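You operate a simulated robot arm through the tools that you are given. There is no shell and no other tool. Be economical: measure what you need, move in short steps, check, and stop when the job is done.

The job below is to be done with a simulated robot arm. You get a single attempt, and the scene is never put back.

## Task
Square the green mat in the blocking frame and tighten both bar knobs.
Fine: lay it turned as it lay in the tray; both bars end snug against the mat; the other mat stays in the tray.

Only the result counts: the job must be done as asked and must still hold three seconds after the hand-in. Knocking over, shifting, dropping, spilling or breaking anything else fails it.

## Robot
A 6-joint arm with a fingered hand, hanging from a carriage that runs on a gantry, over the field with the corners [-227.7, 144.8], [-228, -3.2], [22, -3.7], [22.3, 144.3] (x, y) and turns from -6.44 to 5.568 rad about z. Base frame: it is fixed where the carriage stands at the start and does not move with it; the origin is on the floor, on the carriage's upright axis, x ahead of it, y to its left, z up; the surface under the hand at the start is at about z = 82. Lengths are in cm, angles in rad, forces in N, time in s.
With the tool pointing down near the work surface it reaches from about 10 to 46 cm from the robot's upright axis, wherever it stands. Its first joint turns from -2.897 to 2.897 rad. Places, roughly: bed of the blocking frame [60, 10, 80]; blue bar [60, -10, 80]; blue bar knob [60, -10, 90]; yellow bar [80, 0, 80]; yellow bar knob [80, 10, 90]. Payload 3.7 kg.
The TCP is the grasp point between the finger pads, 2.6 cm short of the fingertips. In the tool frame z runs along the fingers and y along their closing line. Largest opening 15.6 cm; the body of the gripper starts 7.3 cm behind the TCP. The gripper is a hand of 4 fingers: y runs from the thumb to the fingers, the wrist lies at [0, 0, -23.9] in the tool frame.
Orientation is told as [roll, pitch, yaw] about the base's x, y, z axes, in that order, counted from this pose: with the fingers straight down and closing along the base's y, the tool's x points along the base's -x, its y along +y and its z along -z.

## Interface
- The arm moves only by the tool servo_tool. Its argument "plan" is one flat list of numbers, 6 for each row, row after row: the turn, a rotation vector about the tool's x, y, z in units of 8 degrees (1.0 is 8 degrees), then the shift along the tool's x, y, z in units of 20 mm (1.0 is 20 mm). In form: [rx, ry, rz, tx, ty, tz, rx, ry, rz, tx, ty, tz, ...]. A call has 1 to 10 rows; each row shifts and turns the commanded pose from where the row before left it, along the tool's axes as they then stand. A call with a number of a shift or a turn outside -1 to 1 is refused whole. Rows are played at 5 a second. More than 5 cm and 0.15 rad between two rows, and nothing of the call is played. A pose out of reach is approached as far as the arm can. The call stops where the force on the tool passes 40 N (or 10 N more than at its start, if that is more) or the arm is blocked; 0.2 s more then pass. In this call time passes only in rows, and 0.2 s behind the last. It gives the time, the measured TCP pose, the force on the tool (base axes), the opening and the grip force at its end, in the units of the frame above (readings bear some noise), with the torque about the TCP (base axes, N m) and any sound that the robot's microphone picked up.
- Cameras (640 x 400 px; columns grow to the right, rows downward): "scene" is now at [24.97, -3, 171.47]; the picture's right is [-0.49, -0.87, 0.00], its down [-0.80, 0.45, -0.41] and it looks along [0.35, -0.20, -0.91] (base axes); focal length 266 px, centre (320, 200). "wrist" rides on the gripper at [5.8, -5.8, -9.1] in the tool frame; the picture's right is [0.71, 0.71, 0.00], its down [-0.53, 0.53, -0.67] and it looks along [-0.47, 0.47, 0.74] (tool axes); focal length 265 px, centre (320, 200). There is no depth. A picture from a camera that has moved, and an enlarged one, comes with that camera's place and axes in the base frame and with its lens.
- snapshot(camera): a new picture of that camera. It takes no simulated time.
- raise_lower(by): slides the trunk up (or, below 0, down) by that many cm; the arm and the scene camera ride with it, the base frame stays. It gives what a move gives, with no picture.
- base_move(legs): drives the robot by 1 to 6 legs, each [ahead, left, turn to the left] in cm, cm and rad, along the robot's own axes; the way and the turn of a leg run together, so that a leg with both is an arc; at most 150 cm and 3.142 rad a leg. The arm and the cameras ride along, it lands a little off, and it stops where it bumps. It keeps to its track: a leg is cut to what the track allows. It gives what a move gives.
- set_fingers(finger1, finger2, finger3, thumb_bend): sets how far each is bent, from 0 (flat) to 100 (curled in); at 30 the hand is open as for a grip, at 70 the pads meet at the TCP. One left out holds its place. A second passes; each finger stops where it meets its share of the squeeze, and holds until it gets a number again. It is the only way to open and close the hand. It gives what a move gives, with no picture; readings hold the bend of each and the force on the fingers (four entries, about 0 where the hand has none), thumb and palm.
- head_to(pan, tilt): turns the head with the scene camera to pan (to the left, within 2.705 rad either way) and tilt (down, from -0.506 to 1.204), counted from straight ahead of the robot. It gives what a move gives.
- zoom(camera, box): a new picture of the part [left, top, right, bottom] of that camera's present view, enlarged. It takes no simulated time.
- hand_in(): hands the job in; it is judged then, once.

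Work in short steps. Places have to be worked out from the pictures, the camera data and where the tool is seen: move nearer, look again, correct. Check each grasp and each placing, and mend what went wrong. You have 120 turns and 78 pictures in all, those below and enlarged ones among them. Open the gripper and draw the arm clear of the work before you hand the job in, unless the task says otherwise; then end with one line.

The tools are called after "Emit:" by a JSON object that holds its "op" and its "data". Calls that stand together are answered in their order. servo_tool: Moves the arm, as the interface text tells. Its arguments: {"type":"object","properties":{"plan":{"type":"array"}},"required":["plan"]} The other tools are called the same way: raise_lower (by) slides the trunk up or down; set_fingers (finger1, finger2, finger3, thumb_bend) moves the fingers one by one; base_move (legs) drives the base; head_to (pan, tilt) turns the head that bears the scene camera; snapshot (camera) takes a picture; zoom (camera, box) takes an enlarged picture of a part of a camera's view; hand_in () hands the job in.

At the start:

```text
t: 0.0
tool_pos: [49.71, 10.06, 109.95]
tcp_rot: [0.0, 0.001, 0.0]
wrist_force: [-0.4, 0.6, -0.1]
moment: [0.0, 0.02, -0.02]
grip_width: 15.6
grasp_force: 0.2
shape: jaw
bend: [30.0, 30.0, 30.0, 30.0]
finger forces: [0.1, 0.0, 0.0, 0.0, 0.1, 0.0]
trunk travel left (down, up): [-56.3, 11.6]
robot x, y, heading: [0.21, -0.01, -0.003]
head pan, tilt: [-0.51, 1.152]
```

scene: 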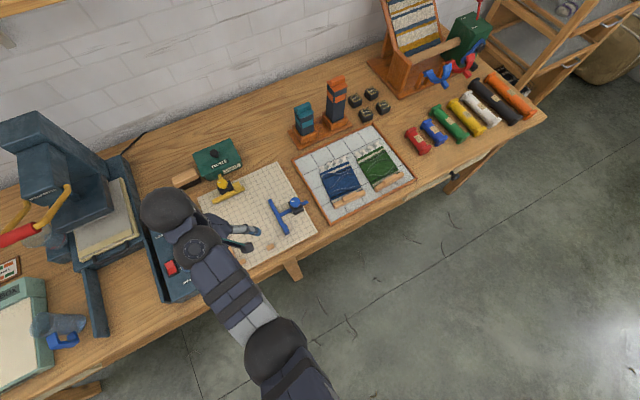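
wrist: 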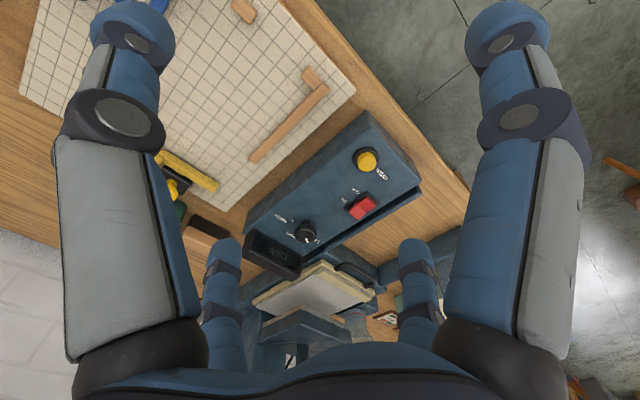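

The scene shows a gridded blocking frame with a yellow and a blue bar, and a tray to the right with blue and green mats. I'll take enlarged views for measuring.

Emit:
{"op": "zoom", "data": {"camera": "scene", "box": [180, 150, 340, 250]}}

Emit:
{"op": "zoom", "data": {"camera": "scene", "box": [280, 120, 440, 220]}}

```text
4.00 times, centred on (260, 200) of scene
camera zoom: at [24.97, -3.0, 171.47], right [-0.49, -0.87, 0.0], down [-0.8, 0.45, -0.41], along [0.35, -0.2, -0.91], focal length 1063 px, centre (560, 200)
```

zoom: 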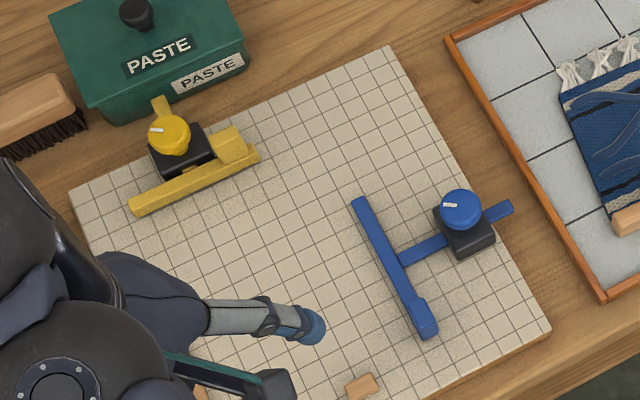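

```text
4.00 times, centred on (360, 170) of scene
camera zoom: at [24.97, -3.0, 171.47], right [-0.49, -0.87, 0.0], down [-0.8, 0.45, -0.41], along [0.35, -0.2, -0.91], focal length 1063 px, centre (160, 320)
```

zoom: 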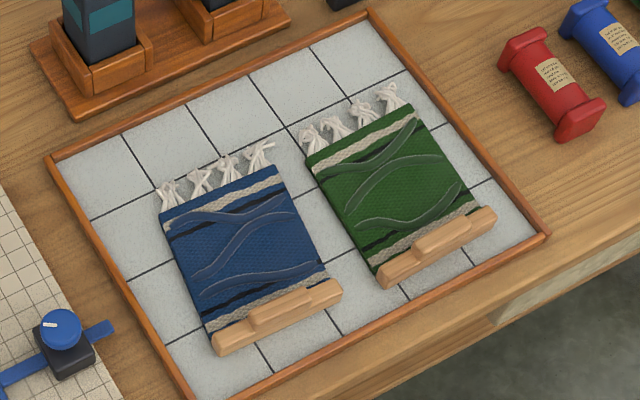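

Places estimated: green mat near (60,-49), handle about (52,-48); this looks beyond reach from here, so I drive to the nearest corner of the track.

Emit:
{"op": "base_move", "data": {"legs": [[21.7, -3.6, 0]]}}

Emit:
{"op": "head_to", "data": {"pan": -0.5, "tilt": 1.2}}

Emit:
{"op": "snapshot", "data": {"camera": "scene"}}

Emit:
{"op": "snapshot", "data": {"camera": "wrist"}}

```text
t: 1.7
tool_pos: [71.28, 6.31, 109.94]
tcp_rot: [0.0, -0.002, -0.006]
wrist_force: [-0.8, -0.5, 0.0]
moment: [0.0, 0.01, 0.02]
grip_width: 15.58
grasp_force: 0.1
shape: jaw
bend: [30.0, 30.0, 30.0, 30.0]
finger forces: [0.0, 0.0, 0.0, 0.0, 0.1, 0.0]
trunk travel left (down, up): [-56.3, 11.6]
robot x, y, heading: [21.44, -3.3, -0.002]
head pan, tilt: [-0.51, 1.152]
```

```text
t: 2.3
tool_pos: [71.3, 6.29, 109.97]
tcp_rot: [0.0, 0.002, -0.005]
wrist_force: [-0.2, -0.2, 0.0]
moment: [0.0, 0.01, -0.03]
grip_width: 15.57
grasp_force: 0.0
shape: jaw
bend: [30.0, 30.0, 30.0, 30.0]
finger forces: [0.0, 0.0, 0.0, 0.0, 0.1, 0.0]
trunk travel left (down, up): [-56.3, 11.6]
robot x, y, heading: [21.5, -3.42, -0.005]
head pan, tilt: [-0.499, 1.201]
```

```text
73 pictures are left
camera scene: at [46.23, -6.32, 171.2], right [-0.48, -0.88, 0.0], down [-0.82, 0.45, -0.36], along [0.32, -0.18, -0.93], focal length 266 px, centre (320, 200)
```

scene: 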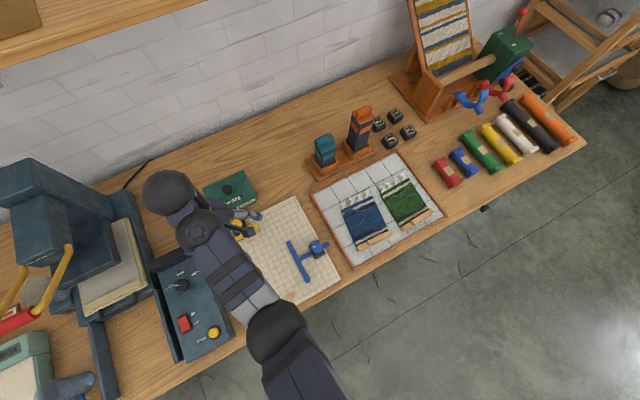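

```text
72 pictures are left
camera wrist: at [65.46, 0.58, 119.1], right [-0.7, 0.71, 0.0], down [0.53, 0.52, 0.67], along [0.47, 0.47, -0.74], focal length 265 px, centre (320, 200)
```

wrist: 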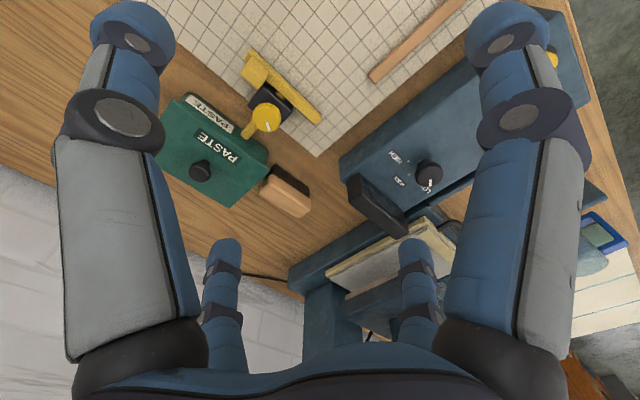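

The arm covers part of the frame now. I swing the whole robot right so the hand comes near the green handle and the frame becomes visible.

Emit:
{"op": "base_move", "data": {"legs": [[0, 0, -1.15]]}}

Emit:
{"op": "head_to", "data": {"pan": 0.6, "tilt": 1.15}}

Emit:
{"op": "snapshot", "data": {"camera": "scene"}}

Emit:
{"op": "snapshot", "data": {"camera": "wrist"}}

```text
t: 5.6
tool_pos: [50.95, -44.71, 109.89]
tcp_rot: [0.001, -0.001, -1.151]
wrist_force: [-0.2, 0.5, 0.6]
moment: [0.02, -0.04, 0.0]
grip_width: 15.58
grasp_force: 0.0
shape: jaw
bend: [30.0, 30.0, 30.0, 30.0]
finger forces: [0.0, 0.0, 0.0, 0.0, 0.0, 0.0]
trunk travel left (down, up): [-56.3, 11.6]
robot x, y, heading: [21.55, -3.18, -1.15]
head pan, tilt: [-0.499, 1.201]
```

```text
t: 6.9
tool_pos: [50.83, -44.6, 109.89]
tcp_rot: [0.0, 0.0, -1.15]
wrist_force: [1.2, -0.5, -0.3]
moment: [-0.03, 0.05, 0.0]
grip_width: 15.59
grasp_force: 0.1
shape: jaw
bend: [30.0, 30.0, 30.0, 30.0]
finger forces: [0.0, 0.1, 0.1, 0.1, 0.0, 0.0]
trunk travel left (down, up): [-56.3, 11.6]
robot x, y, heading: [21.38, -3.26, -1.146]
head pan, tilt: [0.6, 1.15]
```

```text
71 pictures are left
camera scene: at [34.57, -24.88, 171.48], right [-0.52, -0.85, 0.0], down [-0.78, 0.48, -0.41], along [0.35, -0.21, -0.91], focal length 266 px, centre (320, 200)
```

scene: 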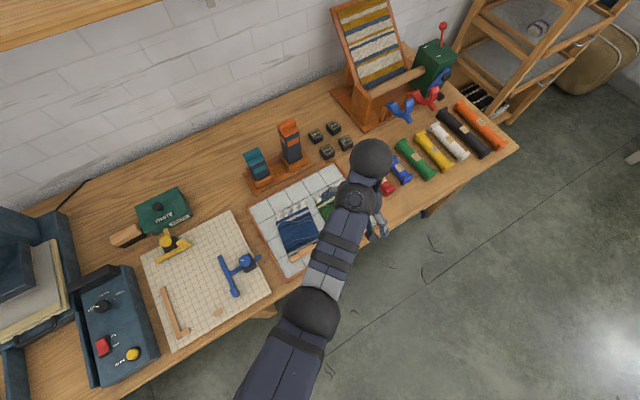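

```text
70 pictures are left
camera wrist: at [43.3, -41.7, 119.1], right [0.36, 0.93, 0.0], down [0.7, -0.27, 0.67], along [0.62, -0.24, -0.74], focal length 265 px, centre (320, 200)
```

wrist: 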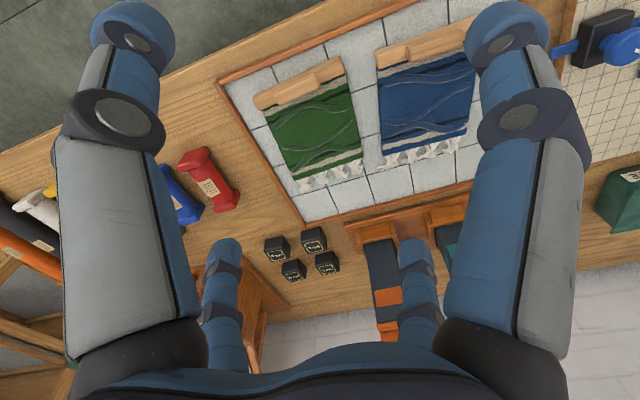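

Now the frame is in full view. I enlarge it to measure fences, bars and knobs, and look at the mat from the wrist camera.

Emit:
{"op": "zoom", "data": {"camera": "scene", "box": [120, 190, 280, 350]}}

Emit:
{"op": "zoom", "data": {"camera": "wrist", "box": [210, 20, 490, 220]}}

```text
2.50 times, centred on (200, 270) of scene
camera zoom: at [34.57, -24.88, 171.48], right [-0.52, -0.85, 0.0], down [-0.78, 0.48, -0.41], along [0.35, -0.21, -0.91], focal length 664 px, centre (620, 25)
```

zoom: 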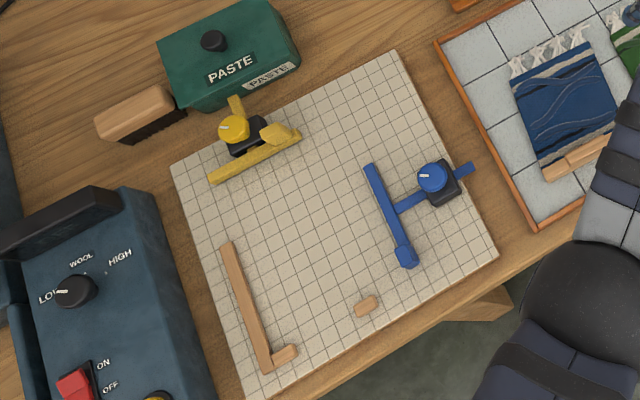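

```text
2.00 times, centred on (350, 120) of wrist
camera zoom: at [43.3, -41.7, 119.1], right [0.36, 0.93, 0.0], down [0.7, -0.27, 0.67], along [0.62, -0.24, -0.74], focal length 531 px, centre (260, 360)
```

zoom: 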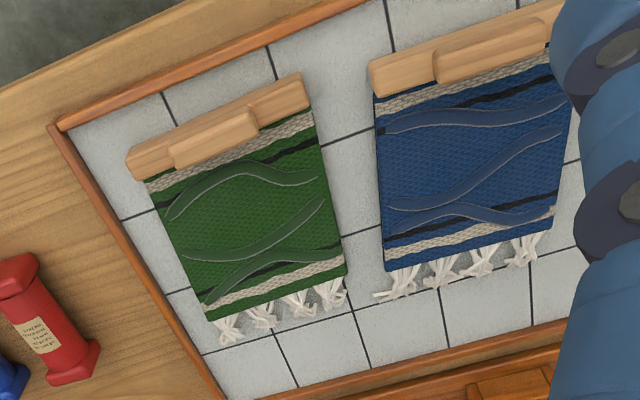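

Estimates: fence corner inside (53.3, 12.4), blue bar at y≈-6, yellow bar at x≈76; green handle grip near (53.1,-48.6), 12 cm wide mat. I turn the hand so it closes along x and move over the grip, testing the reach.

Emit:
{"op": "servo_tool", "data": {"plan": [0, 0, 1, 0, 0, 0, 0, 0, 1, 0, 0, 0, 0, 0, 1, 0, 0, 0, 0, 0, 0, -1, 0.58, 0, 0, 0, 0, -1, 0.58, 0]}}

Emit:
{"op": "snapshot", "data": {"camera": "wrist"}}

```text
t: 8.1
tool_pos: [53.29, -48.65, 109.9]
tcp_rot: [0.0, 0.002, -1.569]
wrist_force: [-0.7, 0.3, -0.2]
moment: [-0.02, -0.03, -0.02]
grip_width: 15.56
grasp_force: 0.1
shape: jaw
bend: [30.0, 30.0, 30.0, 30.0]
finger forces: [0.1, 0.1, 0.0, 0.0, 0.1, 0.0]
trunk travel left (down, up): [-56.3, 11.6]
robot x, y, heading: [21.37, -3.44, -1.148]
head pan, tilt: [0.6, 1.15]
```

```text
67 pictures are left
camera wrist: at [47.47, -42.83, 119.06], right [0.71, 0.71, 0.0], down [0.53, -0.53, 0.67], along [0.47, -0.47, -0.74], focal length 265 px, centre (320, 200)
```

wrist: 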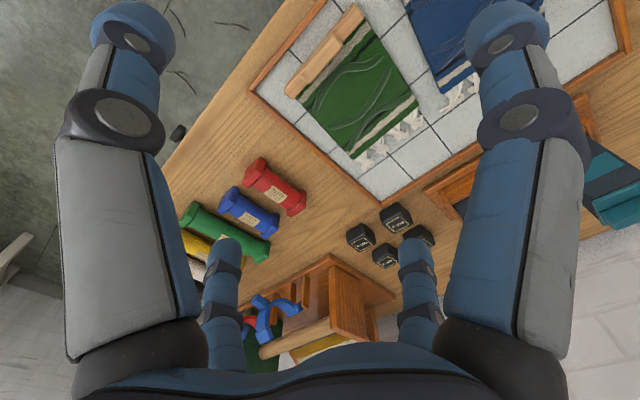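

The pose is reached and the grip lies about under the TCP. I enlarge it to measure the grip and mat angle.

Emit:
{"op": "zoom", "data": {"camera": "wrist", "box": [240, 0, 480, 180]}}

```text
2.22 times, centred on (360, 90) of wrist
camera zoom: at [47.47, -42.83, 119.06], right [0.71, 0.71, 0.0], down [0.53, -0.53, 0.67], along [0.47, -0.47, -0.74], focal length 590 px, centre (231, 444)
```

zoom: 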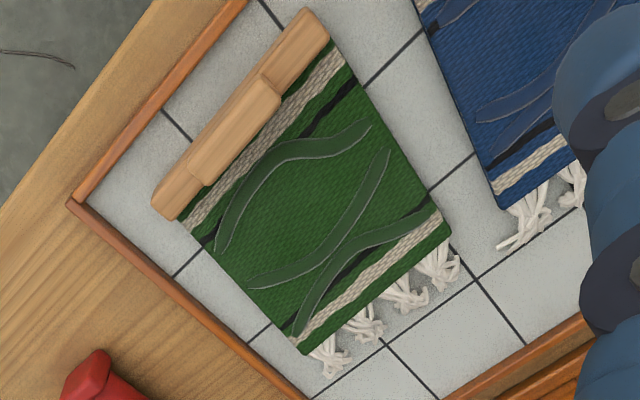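

The picture shows the green mat slightly sheared, with the handle turned about +0.06 rad. The hand is a four-way claw, so I flatten two fingers to learn which ones stand opposite the thumb.

Emit:
{"op": "set_fingers", "data": {"finger1": 0, "finger3": 0}}

Emit:
{"op": "snapshot", "data": {"camera": "wrist"}}

```text
t: 9.1
tool_pos: [53.29, -48.76, 109.94]
tcp_rot: [0.0, 0.001, -1.569]
wrist_force: [0.2, -0.1, -0.4]
moment: [-0.02, 0.02, 0.0]
grip_width: 12.95
grasp_force: 0.0
shape: fingers
bend: [1.0, 30.0, 1.0, 30.0]
finger forces: [0.0, 0.1, 0.0, 0.0, 0.1, 0.0]
trunk travel left (down, up): [-56.3, 11.6]
robot x, y, heading: [21.48, -3.44, -1.153]
head pan, tilt: [0.6, 1.15]
```

```text
65 pictures are left
camera wrist: at [47.48, -42.83, 119.09], right [0.71, 0.71, 0.0], down [0.53, -0.53, 0.67], along [0.47, -0.47, -0.74], focal length 265 px, centre (320, 200)
```

wrist: 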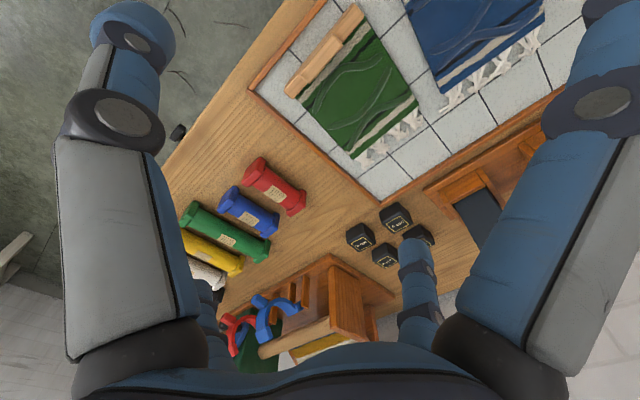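

Fingers 1 and 3 are the side ones, finger 2 faces the thumb. I put the side fingers back to 30, narrow thumb and finger 2, align the yaw and lower the trunk for a closer look.

Emit:
{"op": "set_fingers", "data": {"finger1": 30, "finger2": 50, "finger3": 30, "thumb_bend": 50}}

Emit:
{"op": "servo_tool", "data": {"plan": [0, 0, -0.4, 0, 0, 0]}}

Emit:
{"op": "raise_lower", "data": {"by": -15}}

Emit:
{"op": "snapshot", "data": {"camera": "wrist"}}

Emit:
{"op": "head_to", "data": {"pan": -0.1, "tilt": 1.0}}

Emit:
{"op": "snapshot", "data": {"camera": "scene"}}

```text
t: 10.1
tool_pos: [53.19, -48.54, 110.05]
tcp_rot: [0.001, -0.001, -1.568]
wrist_force: [-0.6, 0.6, -0.4]
moment: [0.0, 0.01, -0.01]
grip_width: 8.33
grasp_force: 0.2
shape: fingers
bend: [30.0, 50.0, 30.0, 50.0]
finger forces: [0.0, 0.0, 0.0, 0.0, 0.0, 0.0]
trunk travel left (down, up): [-56.3, 11.6]
robot x, y, heading: [21.54, -3.44, -1.149]
head pan, tilt: [0.6, 1.15]
```

```text
t: 10.5
tool_pos: [53.17, -48.67, 109.94]
tcp_rot: [0.0, 0.0, -1.512]
wrist_force: [-0.2, -0.7, 0.0]
moment: [0.02, 0.01, 0.04]
grip_width: 8.35
grasp_force: 0.0
shape: fingers
bend: [30.0, 50.0, 30.0, 50.0]
finger forces: [0.0, 0.0, 0.1, 0.0, 0.0, 0.1]
trunk travel left (down, up): [-56.3, 11.6]
robot x, y, heading: [21.85, -3.31, -1.151]
head pan, tilt: [0.6, 1.15]
```

```text
t: 12.3
tool_pos: [53.18, -48.52, 94.86]
tcp_rot: [-0.001, -0.001, -1.513]
wrist_force: [-0.4, -0.2, -1.1]
moment: [0.03, 0.04, -0.01]
grip_width: 8.38
grasp_force: 0.0
shape: fingers
bend: [30.0, 50.0, 30.0, 50.0]
finger forces: [0.0, 0.1, 0.0, 0.0, 0.1, 0.1]
trunk travel left (down, up): [-41.3, 26.6]
robot x, y, heading: [21.72, -3.55, -1.146]
head pan, tilt: [0.6, 1.15]
```

```text
64 pictures are left
camera wrist: at [47.18, -43.16, 104.11], right [0.67, 0.75, 0.0], down [0.56, -0.49, 0.67], along [0.5, -0.44, -0.74], focal length 265 px, centre (320, 200)
```

wrist: 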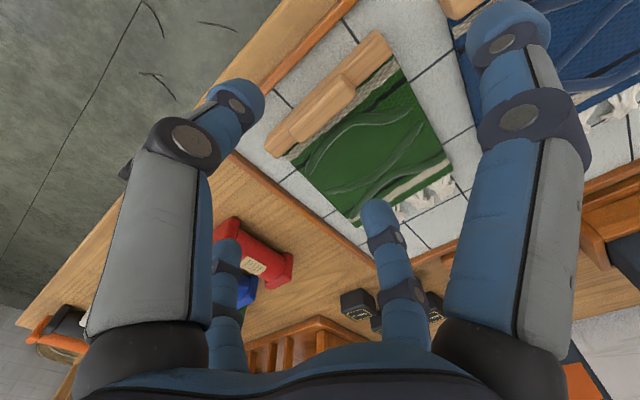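

```text
t: 13.3
tool_pos: [53.18, -48.65, 95.0]
tcp_rot: [0.0, 0.001, -1.514]
wrist_force: [0.3, 0.8, 0.4]
moment: [0.02, 0.0, -0.02]
grip_width: 8.35
grasp_force: 0.1
shape: fingers
bend: [30.0, 50.0, 30.0, 50.0]
finger forces: [0.0, 0.0, 0.1, 0.0, 0.1, 0.1]
trunk travel left (down, up): [-41.3, 26.6]
robot x, y, heading: [21.55, -3.24, -1.15]
head pan, tilt: [-0.099, 1.0]
```

```text
63 pictures are left
camera scene: at [31.7, -28.38, 157.45], right [-0.95, -0.32, 0.0], down [-0.27, 0.8, -0.54], along [0.17, -0.51, -0.84], focal length 266 px, centre (320, 200)
```

scene: 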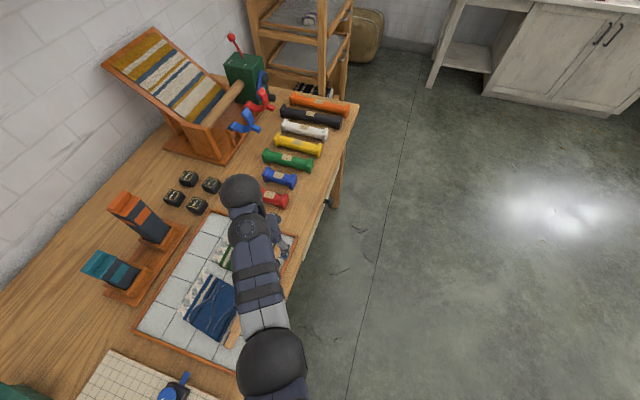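

Close over the handle now. I enlarge to place grip against the TCP line.

Emit:
{"op": "zoom", "data": {"camera": "wrist", "box": [240, 20, 480, 170]}}

```text
2.67 times, centred on (360, 95) of wrist
camera zoom: at [47.18, -43.16, 104.1], right [0.67, 0.75, 0.0], down [0.56, -0.5, 0.67], along [0.5, -0.44, -0.74], focal length 708 px, centre (213, 480)
```

zoom: 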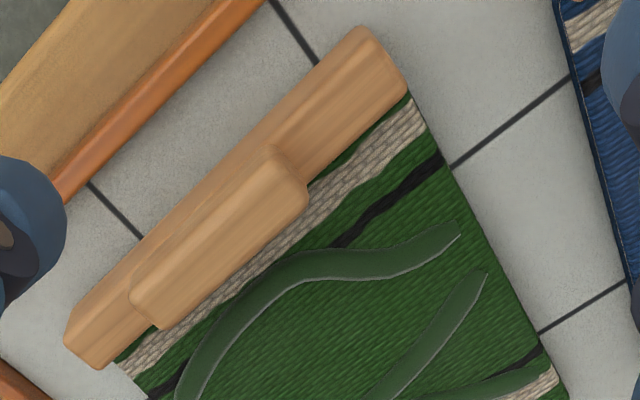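

The grip is centred near (53.3,-48.6), top around z 84–85. I narrow thumb and finger 2 to clear the tray rim and lower to z≈87 to look.

Emit:
{"op": "set_fingers", "data": {"finger2": 60, "thumb_bend": 60}}

Emit:
{"op": "servo_tool", "data": {"plan": [0, 0, 0, 0, 0.08, 1, 0, 0, 0, 0, 0, 1, 0, 0, 0, 0, 0, 1, 0, 0, 0, 0, 0, 0.9]}}

Emit:
{"op": "snapshot", "data": {"camera": "wrist"}}

```text
t: 14.3
tool_pos: [53.2, -48.72, 94.88]
tcp_rot: [0.0, 0.001, -1.514]
wrist_force: [-1.1, -0.6, 0.4]
moment: [0.0, 0.01, 0.01]
grip_width: 7.56
grasp_force: 0.2
shape: fingers
bend: [30.0, 60.0, 30.0, 60.0]
finger forces: [0.1, 0.0, 0.0, 0.1, 0.0, 0.0]
trunk travel left (down, up): [-41.3, 26.6]
robot x, y, heading: [21.86, -3.73, -1.152]
head pan, tilt: [-0.099, 1.0]
```

```text
t: 15.3
tool_pos: [53.3, -48.65, 87.06]
tcp_rot: [-0.001, 0.002, -1.513]
wrist_force: [-0.3, 0.1, 0.0]
moment: [-0.03, -0.01, -0.03]
grip_width: 7.59
grasp_force: 0.1
shape: fingers
bend: [30.0, 60.0, 30.0, 60.0]
finger forces: [0.0, 0.0, 0.1, 0.0, 0.0, 0.0]
trunk travel left (down, up): [-41.3, 26.6]
robot x, y, heading: [21.85, -3.21, -1.15]
head pan, tilt: [-0.099, 1.0]
```

```text
61 pictures are left
camera wrist: at [47.26, -43.04, 96.23], right [0.67, 0.75, 0.0], down [0.56, -0.5, 0.67], along [0.5, -0.44, -0.74], focal length 265 px, centre (320, 200)
```

wrist: 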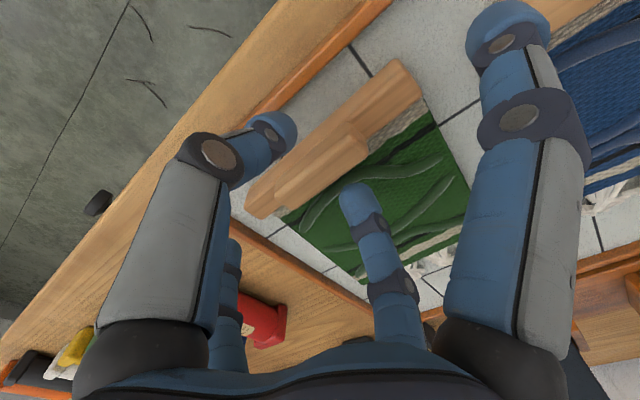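

Thumb and finger 2 straddle the batten. I go down in small steps watching the force.

Emit:
{"op": "servo_tool", "data": {"plan": [0, 0, 0, 0, 0, 0.4, 0, 0, 0, 0, 0, 0.4]}}

Emit:
{"op": "servo_tool", "data": {"plan": [0, 0, 0, 0, 0, 0.25]}}

Emit:
{"op": "snapshot", "data": {"camera": "wrist"}}

```text
t: 15.9
tool_pos: [53.37, -48.49, 85.5]
tcp_rot: [0.0, 0.0, -1.514]
wrist_force: [0.5, 0.0, 0.5]
moment: [0.03, 0.01, 0.0]
grip_width: 7.57
grasp_force: 0.1
shape: fingers
bend: [30.0, 60.0, 30.0, 60.0]
finger forces: [0.0, 0.1, 0.1, 0.0, 0.0, 0.1]
trunk travel left (down, up): [-41.3, 26.6]
robot x, y, heading: [21.44, -3.41, -1.153]
head pan, tilt: [-0.099, 1.0]
```

```text
t: 16.3
tool_pos: [53.39, -48.55, 85.1]
tcp_rot: [0.002, -0.001, -1.514]
wrist_force: [0.7, 0.0, 1.5]
moment: [-0.06, -0.09, 0.0]
grip_width: 7.56
grasp_force: 0.9
shape: fingers
bend: [30.0, 60.0, 30.0, 60.0]
finger forces: [0.1, 2.4, 0.0, 0.0, 0.1, 0.1]
trunk travel left (down, up): [-41.3, 26.6]
robot x, y, heading: [21.8, -3.47, -1.152]
head pan, tilt: [-0.099, 1.0]
```

```text
60 pictures are left
camera wrist: at [47.29, -43.07, 94.25], right [0.67, 0.75, 0.0], down [0.55, -0.49, 0.67], along [0.5, -0.45, -0.74], focal length 265 px, centre (320, 200)
```

wrist: 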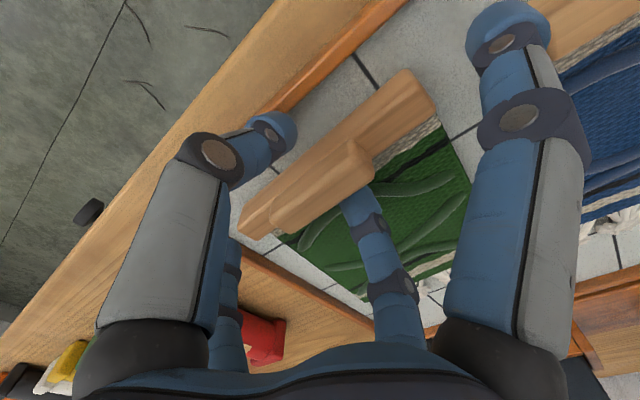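

Finger 2 just touches the mat and the grip lies between the pads. I raise 1 mm and close thumb and finger 2.

Emit:
{"op": "servo_tool", "data": {"plan": [0, 0, 0, 0, 0, -0.06]}}

Emit:
{"op": "set_fingers", "data": {"finger2": 75, "thumb_bend": 75}}

Emit:
{"op": "snapshot", "data": {"camera": "wrist"}}

```text
t: 16.7
tool_pos: [53.24, -48.62, 85.24]
tcp_rot: [-0.001, -0.001, -1.514]
wrist_force: [0.1, 0.3, -0.3]
moment: [0.01, -0.03, -0.03]
grip_width: 7.59
grasp_force: 0.1
shape: fingers
bend: [30.0, 60.0, 30.0, 60.0]
finger forces: [0.1, 0.1, 0.0, 0.1, 0.0, 0.0]
trunk travel left (down, up): [-41.3, 26.6]
robot x, y, heading: [21.62, -3.3, -1.151]
head pan, tilt: [-0.099, 1.0]
```

```text
t: 17.7
tool_pos: [53.36, -48.61, 85.33]
tcp_rot: [0.0, 0.0, -1.514]
wrist_force: [0.6, -0.6, 0.3]
moment: [0.0, -0.02, 0.0]
grip_width: 7.23
grasp_force: 8.7
shape: fingers
bend: [30.0, 65.0, 30.0, 68.0]
finger forces: [0.0, 8.6, 0.1, 0.0, 9.0, 0.0]
trunk travel left (down, up): [-41.3, 26.6]
robot x, y, heading: [21.35, -3.64, -1.15]
head pan, tilt: [-0.099, 1.0]
```

```text
59 pictures are left
camera wrist: at [47.26, -43.1, 94.34], right [0.67, 0.75, 0.0], down [0.56, -0.49, 0.67], along [0.5, -0.44, -0.74], focal length 265 px, centre (320, 200)
```

wrist: 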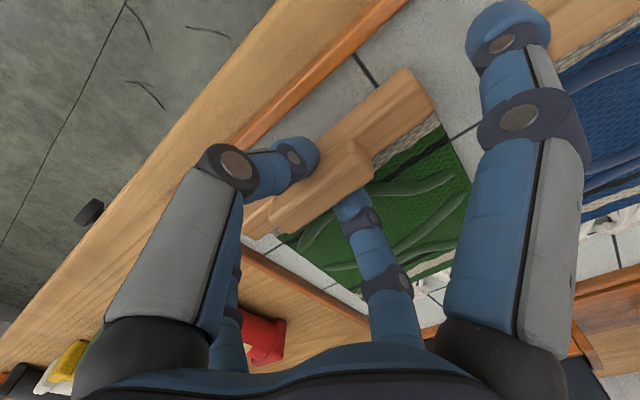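

Both pads hold the grip with about 9 N. I lift 4 cm slowly and check.

Emit:
{"op": "servo_tool", "data": {"plan": [0, 0, 0, 0, 0, -0.5, 0, 0, 0, 0, 0, -0.5, 0, 0, 0, 0, 0, -0.5, 0, 0, 0, 0, 0, -0.5]}}

Emit:
{"op": "snapshot", "data": {"camera": "wrist"}}

```text
t: 18.7
tool_pos: [53.94, -49.5, 88.6]
tcp_rot: [-0.002, 0.004, -1.513]
wrist_force: [0.4, -0.4, -1.0]
moment: [0.01, 0.02, 0.02]
grip_width: 7.19
grasp_force: 9.2
shape: fingers
bend: [30.0, 64.0, 30.0, 68.0]
finger forces: [0.0, 9.1, 0.0, 0.0, 8.9, 0.1]
out of reach, approached as far as the arm can: row 2, 3, 4
trunk travel left (down, up): [-41.3, 26.6]
robot x, y, heading: [21.48, -3.01, -1.153]
head pan, tilt: [-0.099, 1.0]
```

```text
58 pictures are left
camera wrist: at [47.97, -43.98, 97.85], right [0.67, 0.75, 0.0], down [0.56, -0.5, 0.67], along [0.5, -0.44, -0.75], focal length 265 px, centre (320, 200)
```

wrist: 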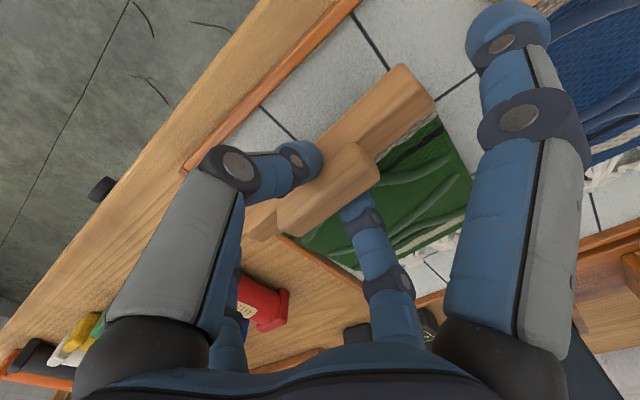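

The mat rises with the grip. The arm is at its reach limit, so I lift further with the trunk.

Emit:
{"op": "raise_lower", "data": {"by": 12}}

Emit:
{"op": "snapshot", "data": {"camera": "wrist"}}

Emit:
{"op": "snapshot", "data": {"camera": "scene"}}

```text
t: 20.2
tool_pos: [54.0, -49.37, 100.61]
tcp_rot: [-0.002, 0.005, -1.512]
wrist_force: [0.3, 0.2, -0.6]
moment: [0.0, 0.08, 0.04]
grip_width: 7.18
grasp_force: 9.3
shape: fingers
bend: [30.0, 64.0, 30.0, 72.0]
finger forces: [0.0, 9.6, 0.0, 0.0, 9.2, 0.1]
trunk travel left (down, up): [-53.3, 14.6]
robot x, y, heading: [21.4, -3.43, -1.147]
head pan, tilt: [-0.099, 1.0]
```

```text
57 pictures are left
camera wrist: at [47.96, -43.98, 109.84], right [0.67, 0.75, 0.0], down [0.56, -0.5, 0.67], along [0.5, -0.44, -0.75], focal length 265 px, centre (320, 200)
```

wrist: 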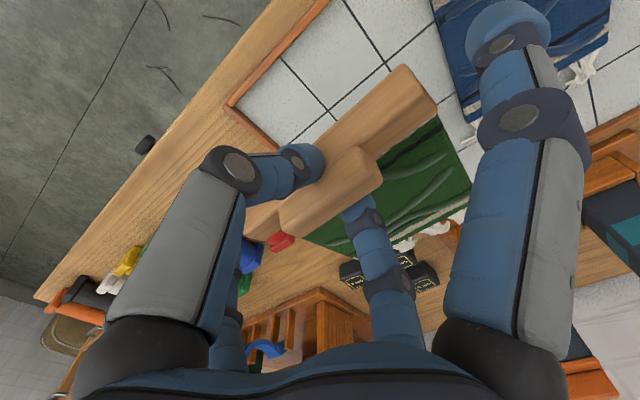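

```text
56 pictures are left
camera scene: at [31.69, -28.37, 169.45], right [-0.95, -0.32, 0.0], down [-0.27, 0.8, -0.54], along [0.17, -0.51, -0.84], focal length 266 px, centre (320, 200)
```

scene: 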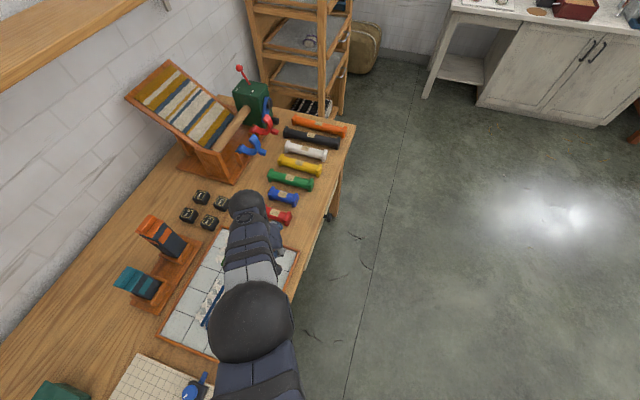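

The mat is held firmly and looks rigid. I translate the carriage 40 cm in +y so the mat goes over toward the frame at z≈100 without turning.

Emit:
{"op": "base_move", "data": {"legs": [[-36.5, 16.3, 0]]}}

Emit:
{"op": "snapshot", "data": {"camera": "wrist"}}

```text
t: 22.8
tool_pos: [54.03, -9.21, 100.55]
tcp_rot: [-0.002, 0.001, -1.52]
wrist_force: [0.8, -0.8, -1.6]
moment: [0.02, 0.08, 0.01]
grip_width: 7.19
grasp_force: 9.6
shape: fingers
bend: [30.0, 64.0, 30.0, 72.0]
finger forces: [0.0, 9.5, 0.0, 0.1, 9.2, 0.0]
trunk travel left (down, up): [-53.3, 14.6]
robot x, y, heading: [21.44, 36.69, -1.156]
head pan, tilt: [-0.099, 1.0]
```

```text
55 pictures are left
camera wrist: at [48.02, -3.77, 109.86], right [0.67, 0.74, 0.0], down [0.55, -0.5, 0.67], along [0.49, -0.45, -0.75], focal length 265 px, centre (320, 200)
```

wrist: 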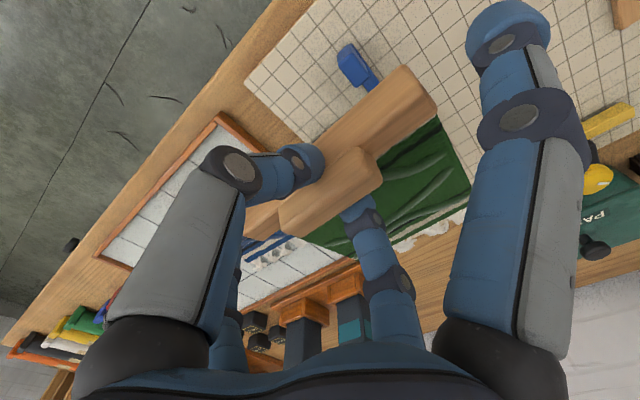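

Over the frame edge now. I square the yaw to -1.57 and move to about (55.3, 5), still high, then look.

Emit:
{"op": "servo_tool", "data": {"plan": [0, 0, 0.4, 1, 0.1, 0, 0, 0, 0, 1, 0.1, 0, 0, 0, 0, 1, 0.1, 0, 0, 0, 0, 1, 0.1, 0, 0, 0, 0, 1, 0.1, 0, 0, 0, 0, 1, 0.1, 0, 0, 0, 0, 1, 0.05, 0]}}

Emit:
{"op": "head_to", "data": {"pan": 0.35, "tilt": 1.1}}

Emit:
{"op": "snapshot", "data": {"camera": "scene"}}

Emit:
{"op": "snapshot", "data": {"camera": "wrist"}}

```text
t: 24.4
tool_pos: [60.84, -1.61, 97.23]
tcp_rot: [-0.004, 0.003, -1.577]
wrist_force: [0.2, -0.5, -0.8]
moment: [0.06, 0.08, -0.02]
grip_width: 7.15
grasp_force: 9.3
shape: fingers
bend: [30.0, 64.0, 30.0, 72.0]
finger forces: [0.0, 9.4, 0.1, 0.0, 9.2, 0.2]
out of reach, approached as far as the arm can: row 1, 2, 3, 4, 5, 6, 7
trunk travel left (down, up): [-53.3, 14.6]
robot x, y, heading: [21.86, 37.11, -1.157]
head pan, tilt: [-0.099, 1.0]
```

```text
t: 25.2
tool_pos: [60.8, -1.59, 97.23]
tcp_rot: [-0.002, 0.003, -1.577]
wrist_force: [-0.5, 0.5, -0.7]
moment: [-0.02, 0.03, 0.0]
grip_width: 7.18
grasp_force: 9.4
shape: fingers
bend: [30.0, 64.0, 30.0, 72.0]
finger forces: [0.0, 9.4, 0.0, 0.0, 9.1, 0.0]
trunk travel left (down, up): [-53.3, 14.6]
robot x, y, heading: [22.01, 37.0, -1.156]
head pan, tilt: [0.351, 1.1]
```

```text
54 pictures are left
camera scene: at [34.07, 14.03, 168.79], right [-0.72, -0.69, 0.0], down [-0.62, 0.64, -0.45], along [0.31, -0.33, -0.89], focal length 266 px, centre (320, 200)
```

scene: 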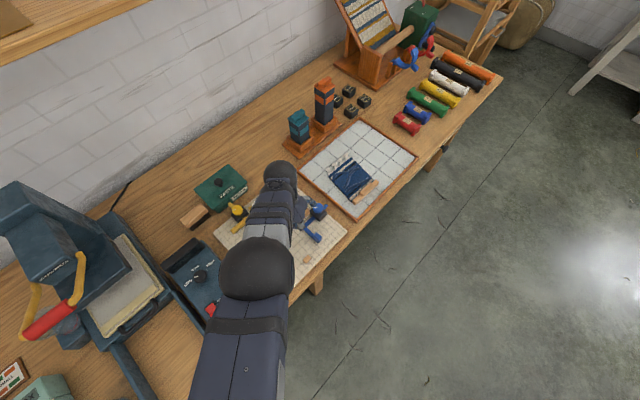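

```text
53 pictures are left
camera wrist: at [55.11, 4.23, 106.39], right [0.71, 0.7, 0.0], down [0.53, -0.53, 0.66], along [0.47, -0.47, -0.75], focal length 265 px, centre (320, 200)
```

wrist: 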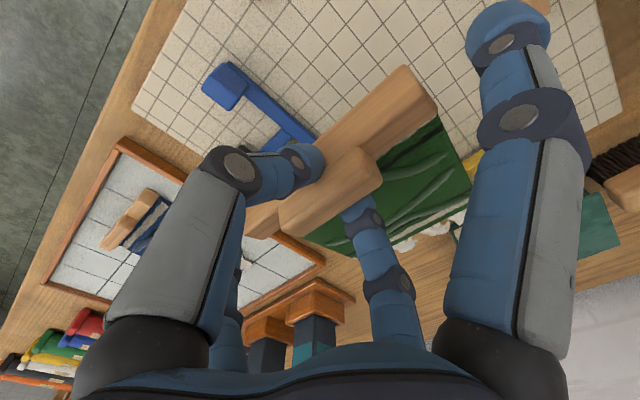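

The arm balked near its limit and ended at (60.8,-1.6), mat still safe. I use the carriage for the rest of the shift to about (55.3, 5).

Emit:
{"op": "base_move", "data": {"legs": [[-8.25, -2.38, 0]]}}

Emit:
{"op": "servo_tool", "data": {"plan": [0, 0, 0, 0.3, 0, 0]}}

Emit:
{"op": "zoom", "data": {"camera": "wrist", "box": [160, 0, 560, 250]}}

```text
t: 26.3
tool_pos: [55.35, 4.8, 97.16]
tcp_rot: [-0.003, 0.005, -1.578]
wrist_force: [-0.2, -0.1, -0.9]
moment: [-0.01, 0.05, 0.03]
grip_width: 7.16
grasp_force: 9.4
shape: fingers
bend: [30.0, 64.0, 30.0, 72.0]
finger forces: [0.1, 9.5, 0.0, 0.0, 9.2, 0.0]
trunk travel left (down, up): [-53.3, 14.6]
robot x, y, heading: [16.63, 43.79, -1.154]
head pan, tilt: [0.351, 1.1]
```

```text
t: 26.7
tool_pos: [55.53, 5.34, 96.99]
tcp_rot: [-0.006, 0.005, -1.577]
wrist_force: [0.6, -0.2, -0.7]
moment: [0.02, 0.06, 0.02]
grip_width: 7.16
grasp_force: 9.2
shape: fingers
bend: [30.0, 64.0, 30.0, 72.0]
finger forces: [0.0, 9.5, 0.1, 0.0, 9.2, 0.0]
out of reach, approached as far as the arm can: row 1
trunk travel left (down, up): [-53.3, 14.6]
robot x, y, heading: [16.71, 43.75, -1.156]
head pan, tilt: [0.351, 1.1]
```

```text
1.60 times, centred on (360, 125) of wrist
camera zoom: at [49.83, 11.17, 106.26], right [0.71, 0.7, 0.0], down [0.53, -0.53, 0.66], along [0.47, -0.47, -0.75], focal length 425 px, centre (256, 320)
```

zoom: 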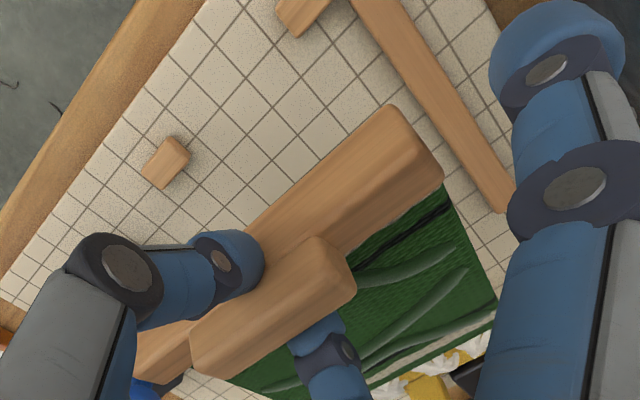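

The servo only slides along a sphere: the arm seems stretched straight. I raise the trunk for safety and try pulling the hand inward strongly to bend the elbow again.

Emit:
{"op": "raise_lower", "data": {"by": 10}}

Emit:
{"op": "servo_tool", "data": {"plan": [0, 0, 0, 0.7, -0.7, -0.5, 0, 0, 0, 0.7, -0.7, -0.5, 0, 0, 0, 0.7, -0.7, -0.5, 0, 0, 0, 0.7, -0.7, -0.5]}}

```text
t: 28.1
tool_pos: [55.6, 5.27, 107.05]
tcp_rot: [-0.006, 0.006, -1.578]
wrist_force: [-0.5, -0.2, -0.8]
moment: [0.02, 0.06, -0.02]
grip_width: 7.19
grasp_force: 9.5
shape: fingers
bend: [30.0, 64.0, 30.0, 72.0]
finger forces: [0.1, 9.5, 0.0, 0.1, 9.0, 0.0]
trunk travel left (down, up): [-63.3, 4.6]
robot x, y, heading: [16.33, 43.54, -1.159]
head pan, tilt: [0.351, 1.1]
```

```text
t: 29.1
tool_pos: [49.84, 10.98, 111.04]
tcp_rot: [-0.004, 0.006, -1.577]
wrist_force: [1.1, -0.6, -0.3]
moment: [-0.05, 0.04, 0.01]
grip_width: 7.14
grasp_force: 9.2
shape: fingers
bend: [30.0, 63.0, 30.0, 72.0]
finger forces: [0.0, 9.3, 0.1, 0.1, 8.8, 0.0]
out of reach, approached as far as the arm can: row 1
trunk travel left (down, up): [-63.3, 4.6]
robot x, y, heading: [16.57, 43.54, -1.159]
head pan, tilt: [0.351, 1.1]
```

The elbow is bent again. I move the carriage so the mat is back over the frame with a comfortable arm radius, and lower the trunk partway.

Emit:
{"op": "base_move", "data": {"legs": [[7.35, 2.56, 0]]}}

Emit:
{"op": "raise_lower", "data": {"by": -16}}

Emit:
{"op": "snapshot", "data": {"camera": "wrist"}}

Emit:
{"op": "zoom", "data": {"camera": "scene", "box": [180, 150, 380, 300]}}

```text
t: 30.1
tool_pos: [55.1, 5.18, 111.08]
tcp_rot: [-0.006, 0.005, -1.578]
wrist_force: [0.3, 0.1, -2.1]
moment: [-0.02, 0.05, -0.03]
grip_width: 7.16
grasp_force: 9.1
shape: fingers
bend: [30.0, 63.0, 30.0, 72.0]
finger forces: [0.1, 9.4, 0.1, 0.1, 8.9, 0.0]
trunk travel left (down, up): [-63.3, 4.6]
robot x, y, heading: [21.5, 37.76, -1.158]
head pan, tilt: [0.351, 1.1]
```

```text
t: 31.9
tool_pos: [55.05, 5.16, 94.98]
tcp_rot: [-0.005, 0.005, -1.579]
wrist_force: [-0.2, 0.6, -1.5]
moment: [-0.03, 0.04, -0.01]
grip_width: 7.17
grasp_force: 8.8
shape: fingers
bend: [30.0, 63.0, 30.0, 72.0]
finger forces: [0.1, 9.4, 0.0, 0.0, 8.9, 0.1]
trunk travel left (down, up): [-47.3, 20.6]
robot x, y, heading: [21.38, 38.0, -1.158]
head pan, tilt: [0.351, 1.1]
```

```text
51 pictures are left
camera wrist: at [49.45, 11.06, 104.27], right [0.71, 0.7, 0.0], down [0.53, -0.53, 0.66], along [0.47, -0.47, -0.75], focal length 265 px, centre (320, 200)
```

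wrist: 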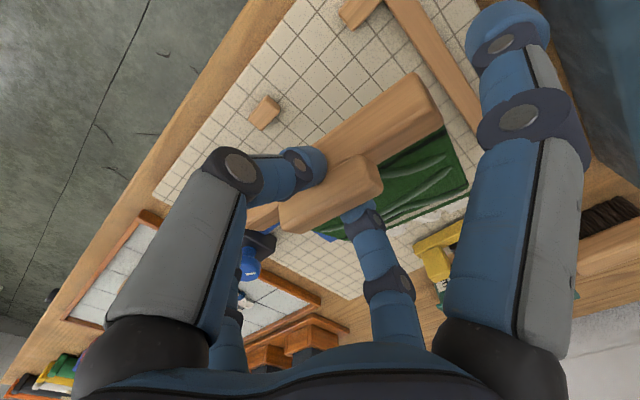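

```text
2.67 times, centred on (280, 225) of scene
camera zoom: at [33.82, 14.91, 162.8], right [-0.72, -0.69, 0.0], down [-0.62, 0.64, -0.45], along [0.31, -0.33, -0.89], focal length 708 px, centre (427, 133)
```

zoom: 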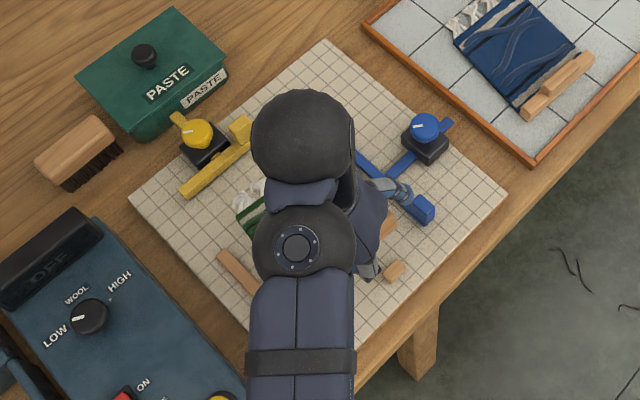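

Mat attitude unchanged. I enlarge the fence area to get the fence faces accurately against the batten.

Emit:
{"op": "zoom", "data": {"camera": "wrist", "box": [230, 0, 486, 160]}}

```text
2.50 times, centred on (358, 80) of wrist
camera zoom: at [49.45, 11.06, 104.27], right [0.71, 0.7, 0.0], down [0.53, -0.53, 0.66], along [0.47, -0.47, -0.75], focal length 664 px, centre (225, 500)
```

zoom: 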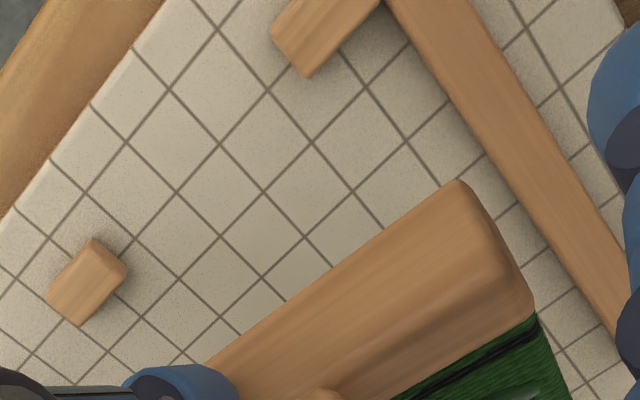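

I need to know whether the handle rolled or yawed in the grip, so I enlarge the handle itself.

Emit:
{"op": "zoom", "data": {"camera": "wrist", "box": [230, 50, 490, 260]}}

Emit:
{"op": "zoom", "data": {"camera": "scene", "box": [250, 180, 350, 260]}}

```text
1.90 times, centred on (360, 155) of wrist
camera zoom: at [49.45, 11.06, 104.27], right [0.71, 0.7, 0.0], down [0.53, -0.53, 0.66], along [0.47, -0.47, -0.75], focal length 506 px, centre (244, 286)
```

zoom: 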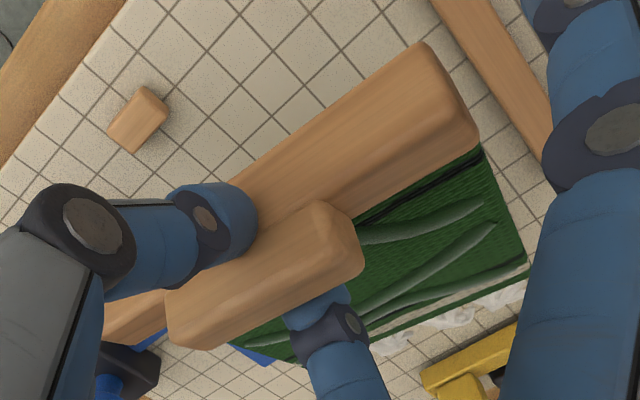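

```text
5.00 times, centred on (300, 220) of scene
camera zoom: at [33.82, 14.91, 162.8], right [-0.72, -0.69, 0.0], down [-0.62, 0.64, -0.45], along [0.31, -0.33, -0.89], focal length 1328 px, centre (420, 100)
```

zoom: 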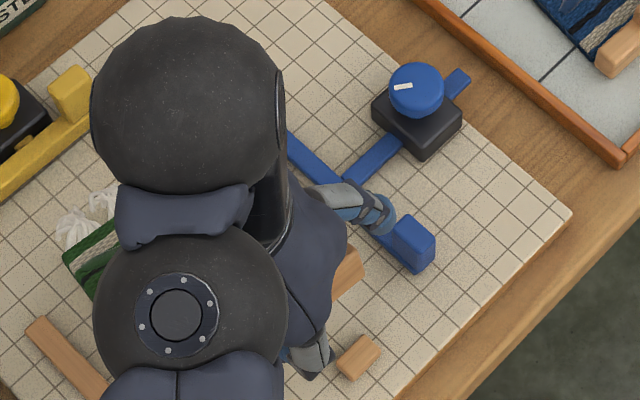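

The mat hangs pitched down about 25° in the grip; lowering onto the bed will level it. I close the side fingers lightly on the batten ends to clear the long fence and hold it squarer, after shifting to about (56, 4.2).

Emit:
{"op": "servo_tool", "data": {"plan": [0, 0, 0, -0.5, 0.45, 0]}}

Emit:
{"op": "set_fingers", "data": {"finger1": 44, "finger3": 44}}

Emit:
{"op": "snapshot", "data": {"camera": "wrist"}}

```text
t: 32.4
tool_pos: [56.03, 4.29, 95.1]
tcp_rot: [-0.005, 0.006, -1.577]
wrist_force: [-0.2, 0.0, -1.8]
moment: [-0.02, 0.05, 0.02]
grip_width: 7.15
grasp_force: 8.4
shape: fingers
bend: [30.0, 63.0, 30.0, 72.0]
finger forces: [0.0, 9.3, 0.0, 0.0, 9.0, 0.0]
trunk travel left (down, up): [-47.3, 20.6]
robot x, y, heading: [22.07, 37.91, -1.155]
head pan, tilt: [0.351, 1.1]
```

```text
t: 33.4
tool_pos: [56.17, 4.27, 95.11]
tcp_rot: [-0.005, 0.004, -1.577]
wrist_force: [-0.3, -1.4, -0.3]
moment: [-0.02, 0.05, 0.01]
grip_width: 5.39
grasp_force: 11.6
shape: fingers
bend: [39.0, 63.0, 41.0, 72.0]
finger forces: [4.1, 8.5, 2.4, 0.1, 7.5, 0.0]
trunk travel left (down, up): [-47.3, 20.6]
robot x, y, heading: [21.63, 37.81, -1.157]
head pan, tilt: [0.351, 1.1]
```

```text
46 pictures are left
camera wrist: at [50.32, 10.12, 104.3], right [0.71, 0.7, 0.0], down [0.53, -0.53, 0.66], along [0.47, -0.47, -0.75], focal length 265 px, centre (320, 200)
```

wrist: 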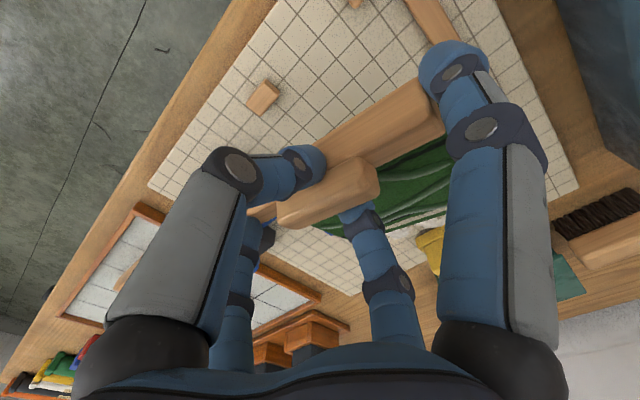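

All four fingers hold the handle. I lower with the trunk to z≈91, then step down under force watch.

Emit:
{"op": "raise_lower", "data": {"by": -4.5}}

Emit:
{"op": "servo_tool", "data": {"plan": [0, 0, 0, 0, 0, 0.4, 0, 0, 0, 0, 0, 0.4]}}

Emit:
{"op": "snapshot", "data": {"camera": "wrist"}}

Emit:
{"op": "zoom", "data": {"camera": "scene", "box": [210, 150, 350, 260]}}

```text
t: 34.2
tool_pos: [56.01, 4.3, 90.68]
tcp_rot: [-0.004, 0.004, -1.579]
wrist_force: [0.9, -1.1, 0.2]
moment: [-0.03, -0.06, -0.03]
grip_width: 5.37
grasp_force: 11.3
shape: fingers
bend: [40.0, 64.0, 41.0, 69.0]
finger forces: [3.9, 8.1, 2.1, 0.1, 8.1, 0.0]
trunk travel left (down, up): [-42.8, 25.1]
robot x, y, heading: [21.51, 37.78, -1.163]
head pan, tilt: [0.351, 1.1]
```

```text
t: 34.8
tool_pos: [56.01, 4.31, 88.93]
tcp_rot: [-0.006, 0.005, -1.579]
wrist_force: [-0.5, -0.1, -0.2]
moment: [-0.09, -0.1, -0.02]
grip_width: 5.4
grasp_force: 10.6
shape: fingers
bend: [40.0, 64.0, 42.0, 68.0]
finger forces: [3.7, 8.1, 1.3, 0.1, 8.7, 0.2]
trunk travel left (down, up): [-42.8, 25.1]
robot x, y, heading: [21.68, 38.16, -1.162]
head pan, tilt: [0.351, 1.1]
```

```text
45 pictures are left
camera wrist: at [50.3, 10.19, 98.23], right [0.71, 0.7, 0.0], down [0.53, -0.53, 0.66], along [0.47, -0.47, -0.75], focal length 265 px, centre (320, 200)
```

wrist: 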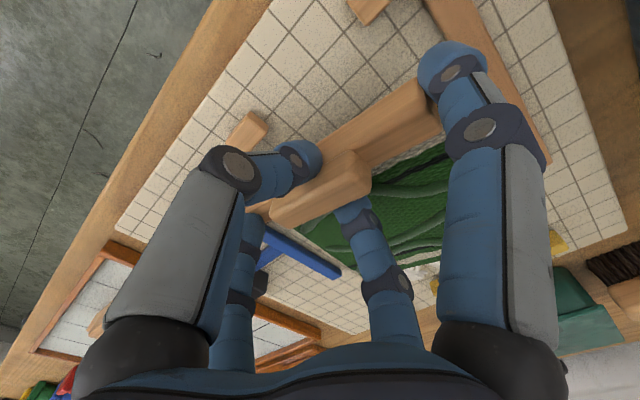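

```text
3.64 times, centred on (280, 205) of scene
camera zoom: at [33.82, 14.91, 158.29], right [-0.72, -0.69, 0.0], down [-0.62, 0.64, -0.45], along [0.31, -0.33, -0.89], focal length 966 px, centre (466, 182)
```

zoom: 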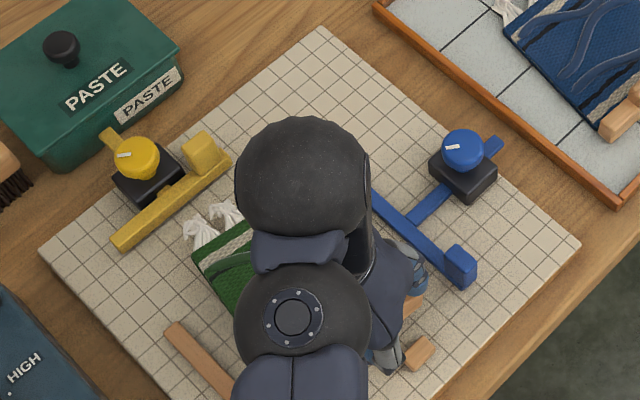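

The mat is levelling as its far end rests on the bed. I continue down in small steps.

Emit:
{"op": "servo_tool", "data": {"plan": [0, 0, 0, 0, 0, 0.4, 0, 0, 0, 0, 0, 0.4]}}

Emit:
{"op": "servo_tool", "data": {"plan": [0, 0, 0, 0, 0, 0.3, 0, 0, 0, 0, 0, 0.2]}}

Emit:
{"op": "snapshot", "data": {"camera": "wrist"}}

```text
t: 35.4
tool_pos: [56.16, 4.27, 87.76]
tcp_rot: [0.0, 0.003, -1.576]
wrist_force: [-3.4, 5.6, 19.4]
moment: [-0.98, -0.02, -0.06]
grip_width: 5.42
grasp_force: 20.3
shape: fingers
bend: [40.0, 65.0, 42.0, 68.0]
finger forces: [4.2, 8.3, 16.1, 0.0, 10.8, 0.0]
trunk travel left (down, up): [-42.8, 25.1]
robot x, y, heading: [21.71, 38.09, -1.158]
head pan, tilt: [0.351, 1.1]
```

```text
t: 35.8
tool_pos: [56.35, 4.12, 87.64]
tcp_rot: [0.002, 0.001, -1.577]
wrist_force: [-2.9, 5.3, 14.3]
moment: [-0.73, 0.0, -0.1]
grip_width: 5.43
grasp_force: 17.1
shape: fingers
bend: [40.0, 65.0, 42.0, 67.0]
finger forces: [4.1, 8.6, 12.5, 0.0, 10.1, 0.0]
trunk travel left (down, up): [-42.8, 25.1]
robot x, y, heading: [22.11, 37.93, -1.156]
head pan, tilt: [0.351, 1.1]
stopped in row 1: the force on the tool passed its limit at 48 N (the readings are from after the stop); the commanded pose is now the measured one
```

```text
43 pictures are left
camera wrist: at [50.6, 10.03, 96.77], right [0.71, 0.7, 0.0], down [0.52, -0.53, 0.67], along [0.47, -0.47, -0.74], focal length 265 px, centre (320, 200)
```

wrist: 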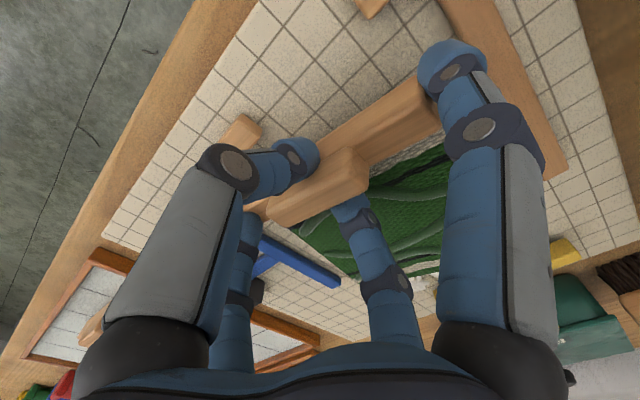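

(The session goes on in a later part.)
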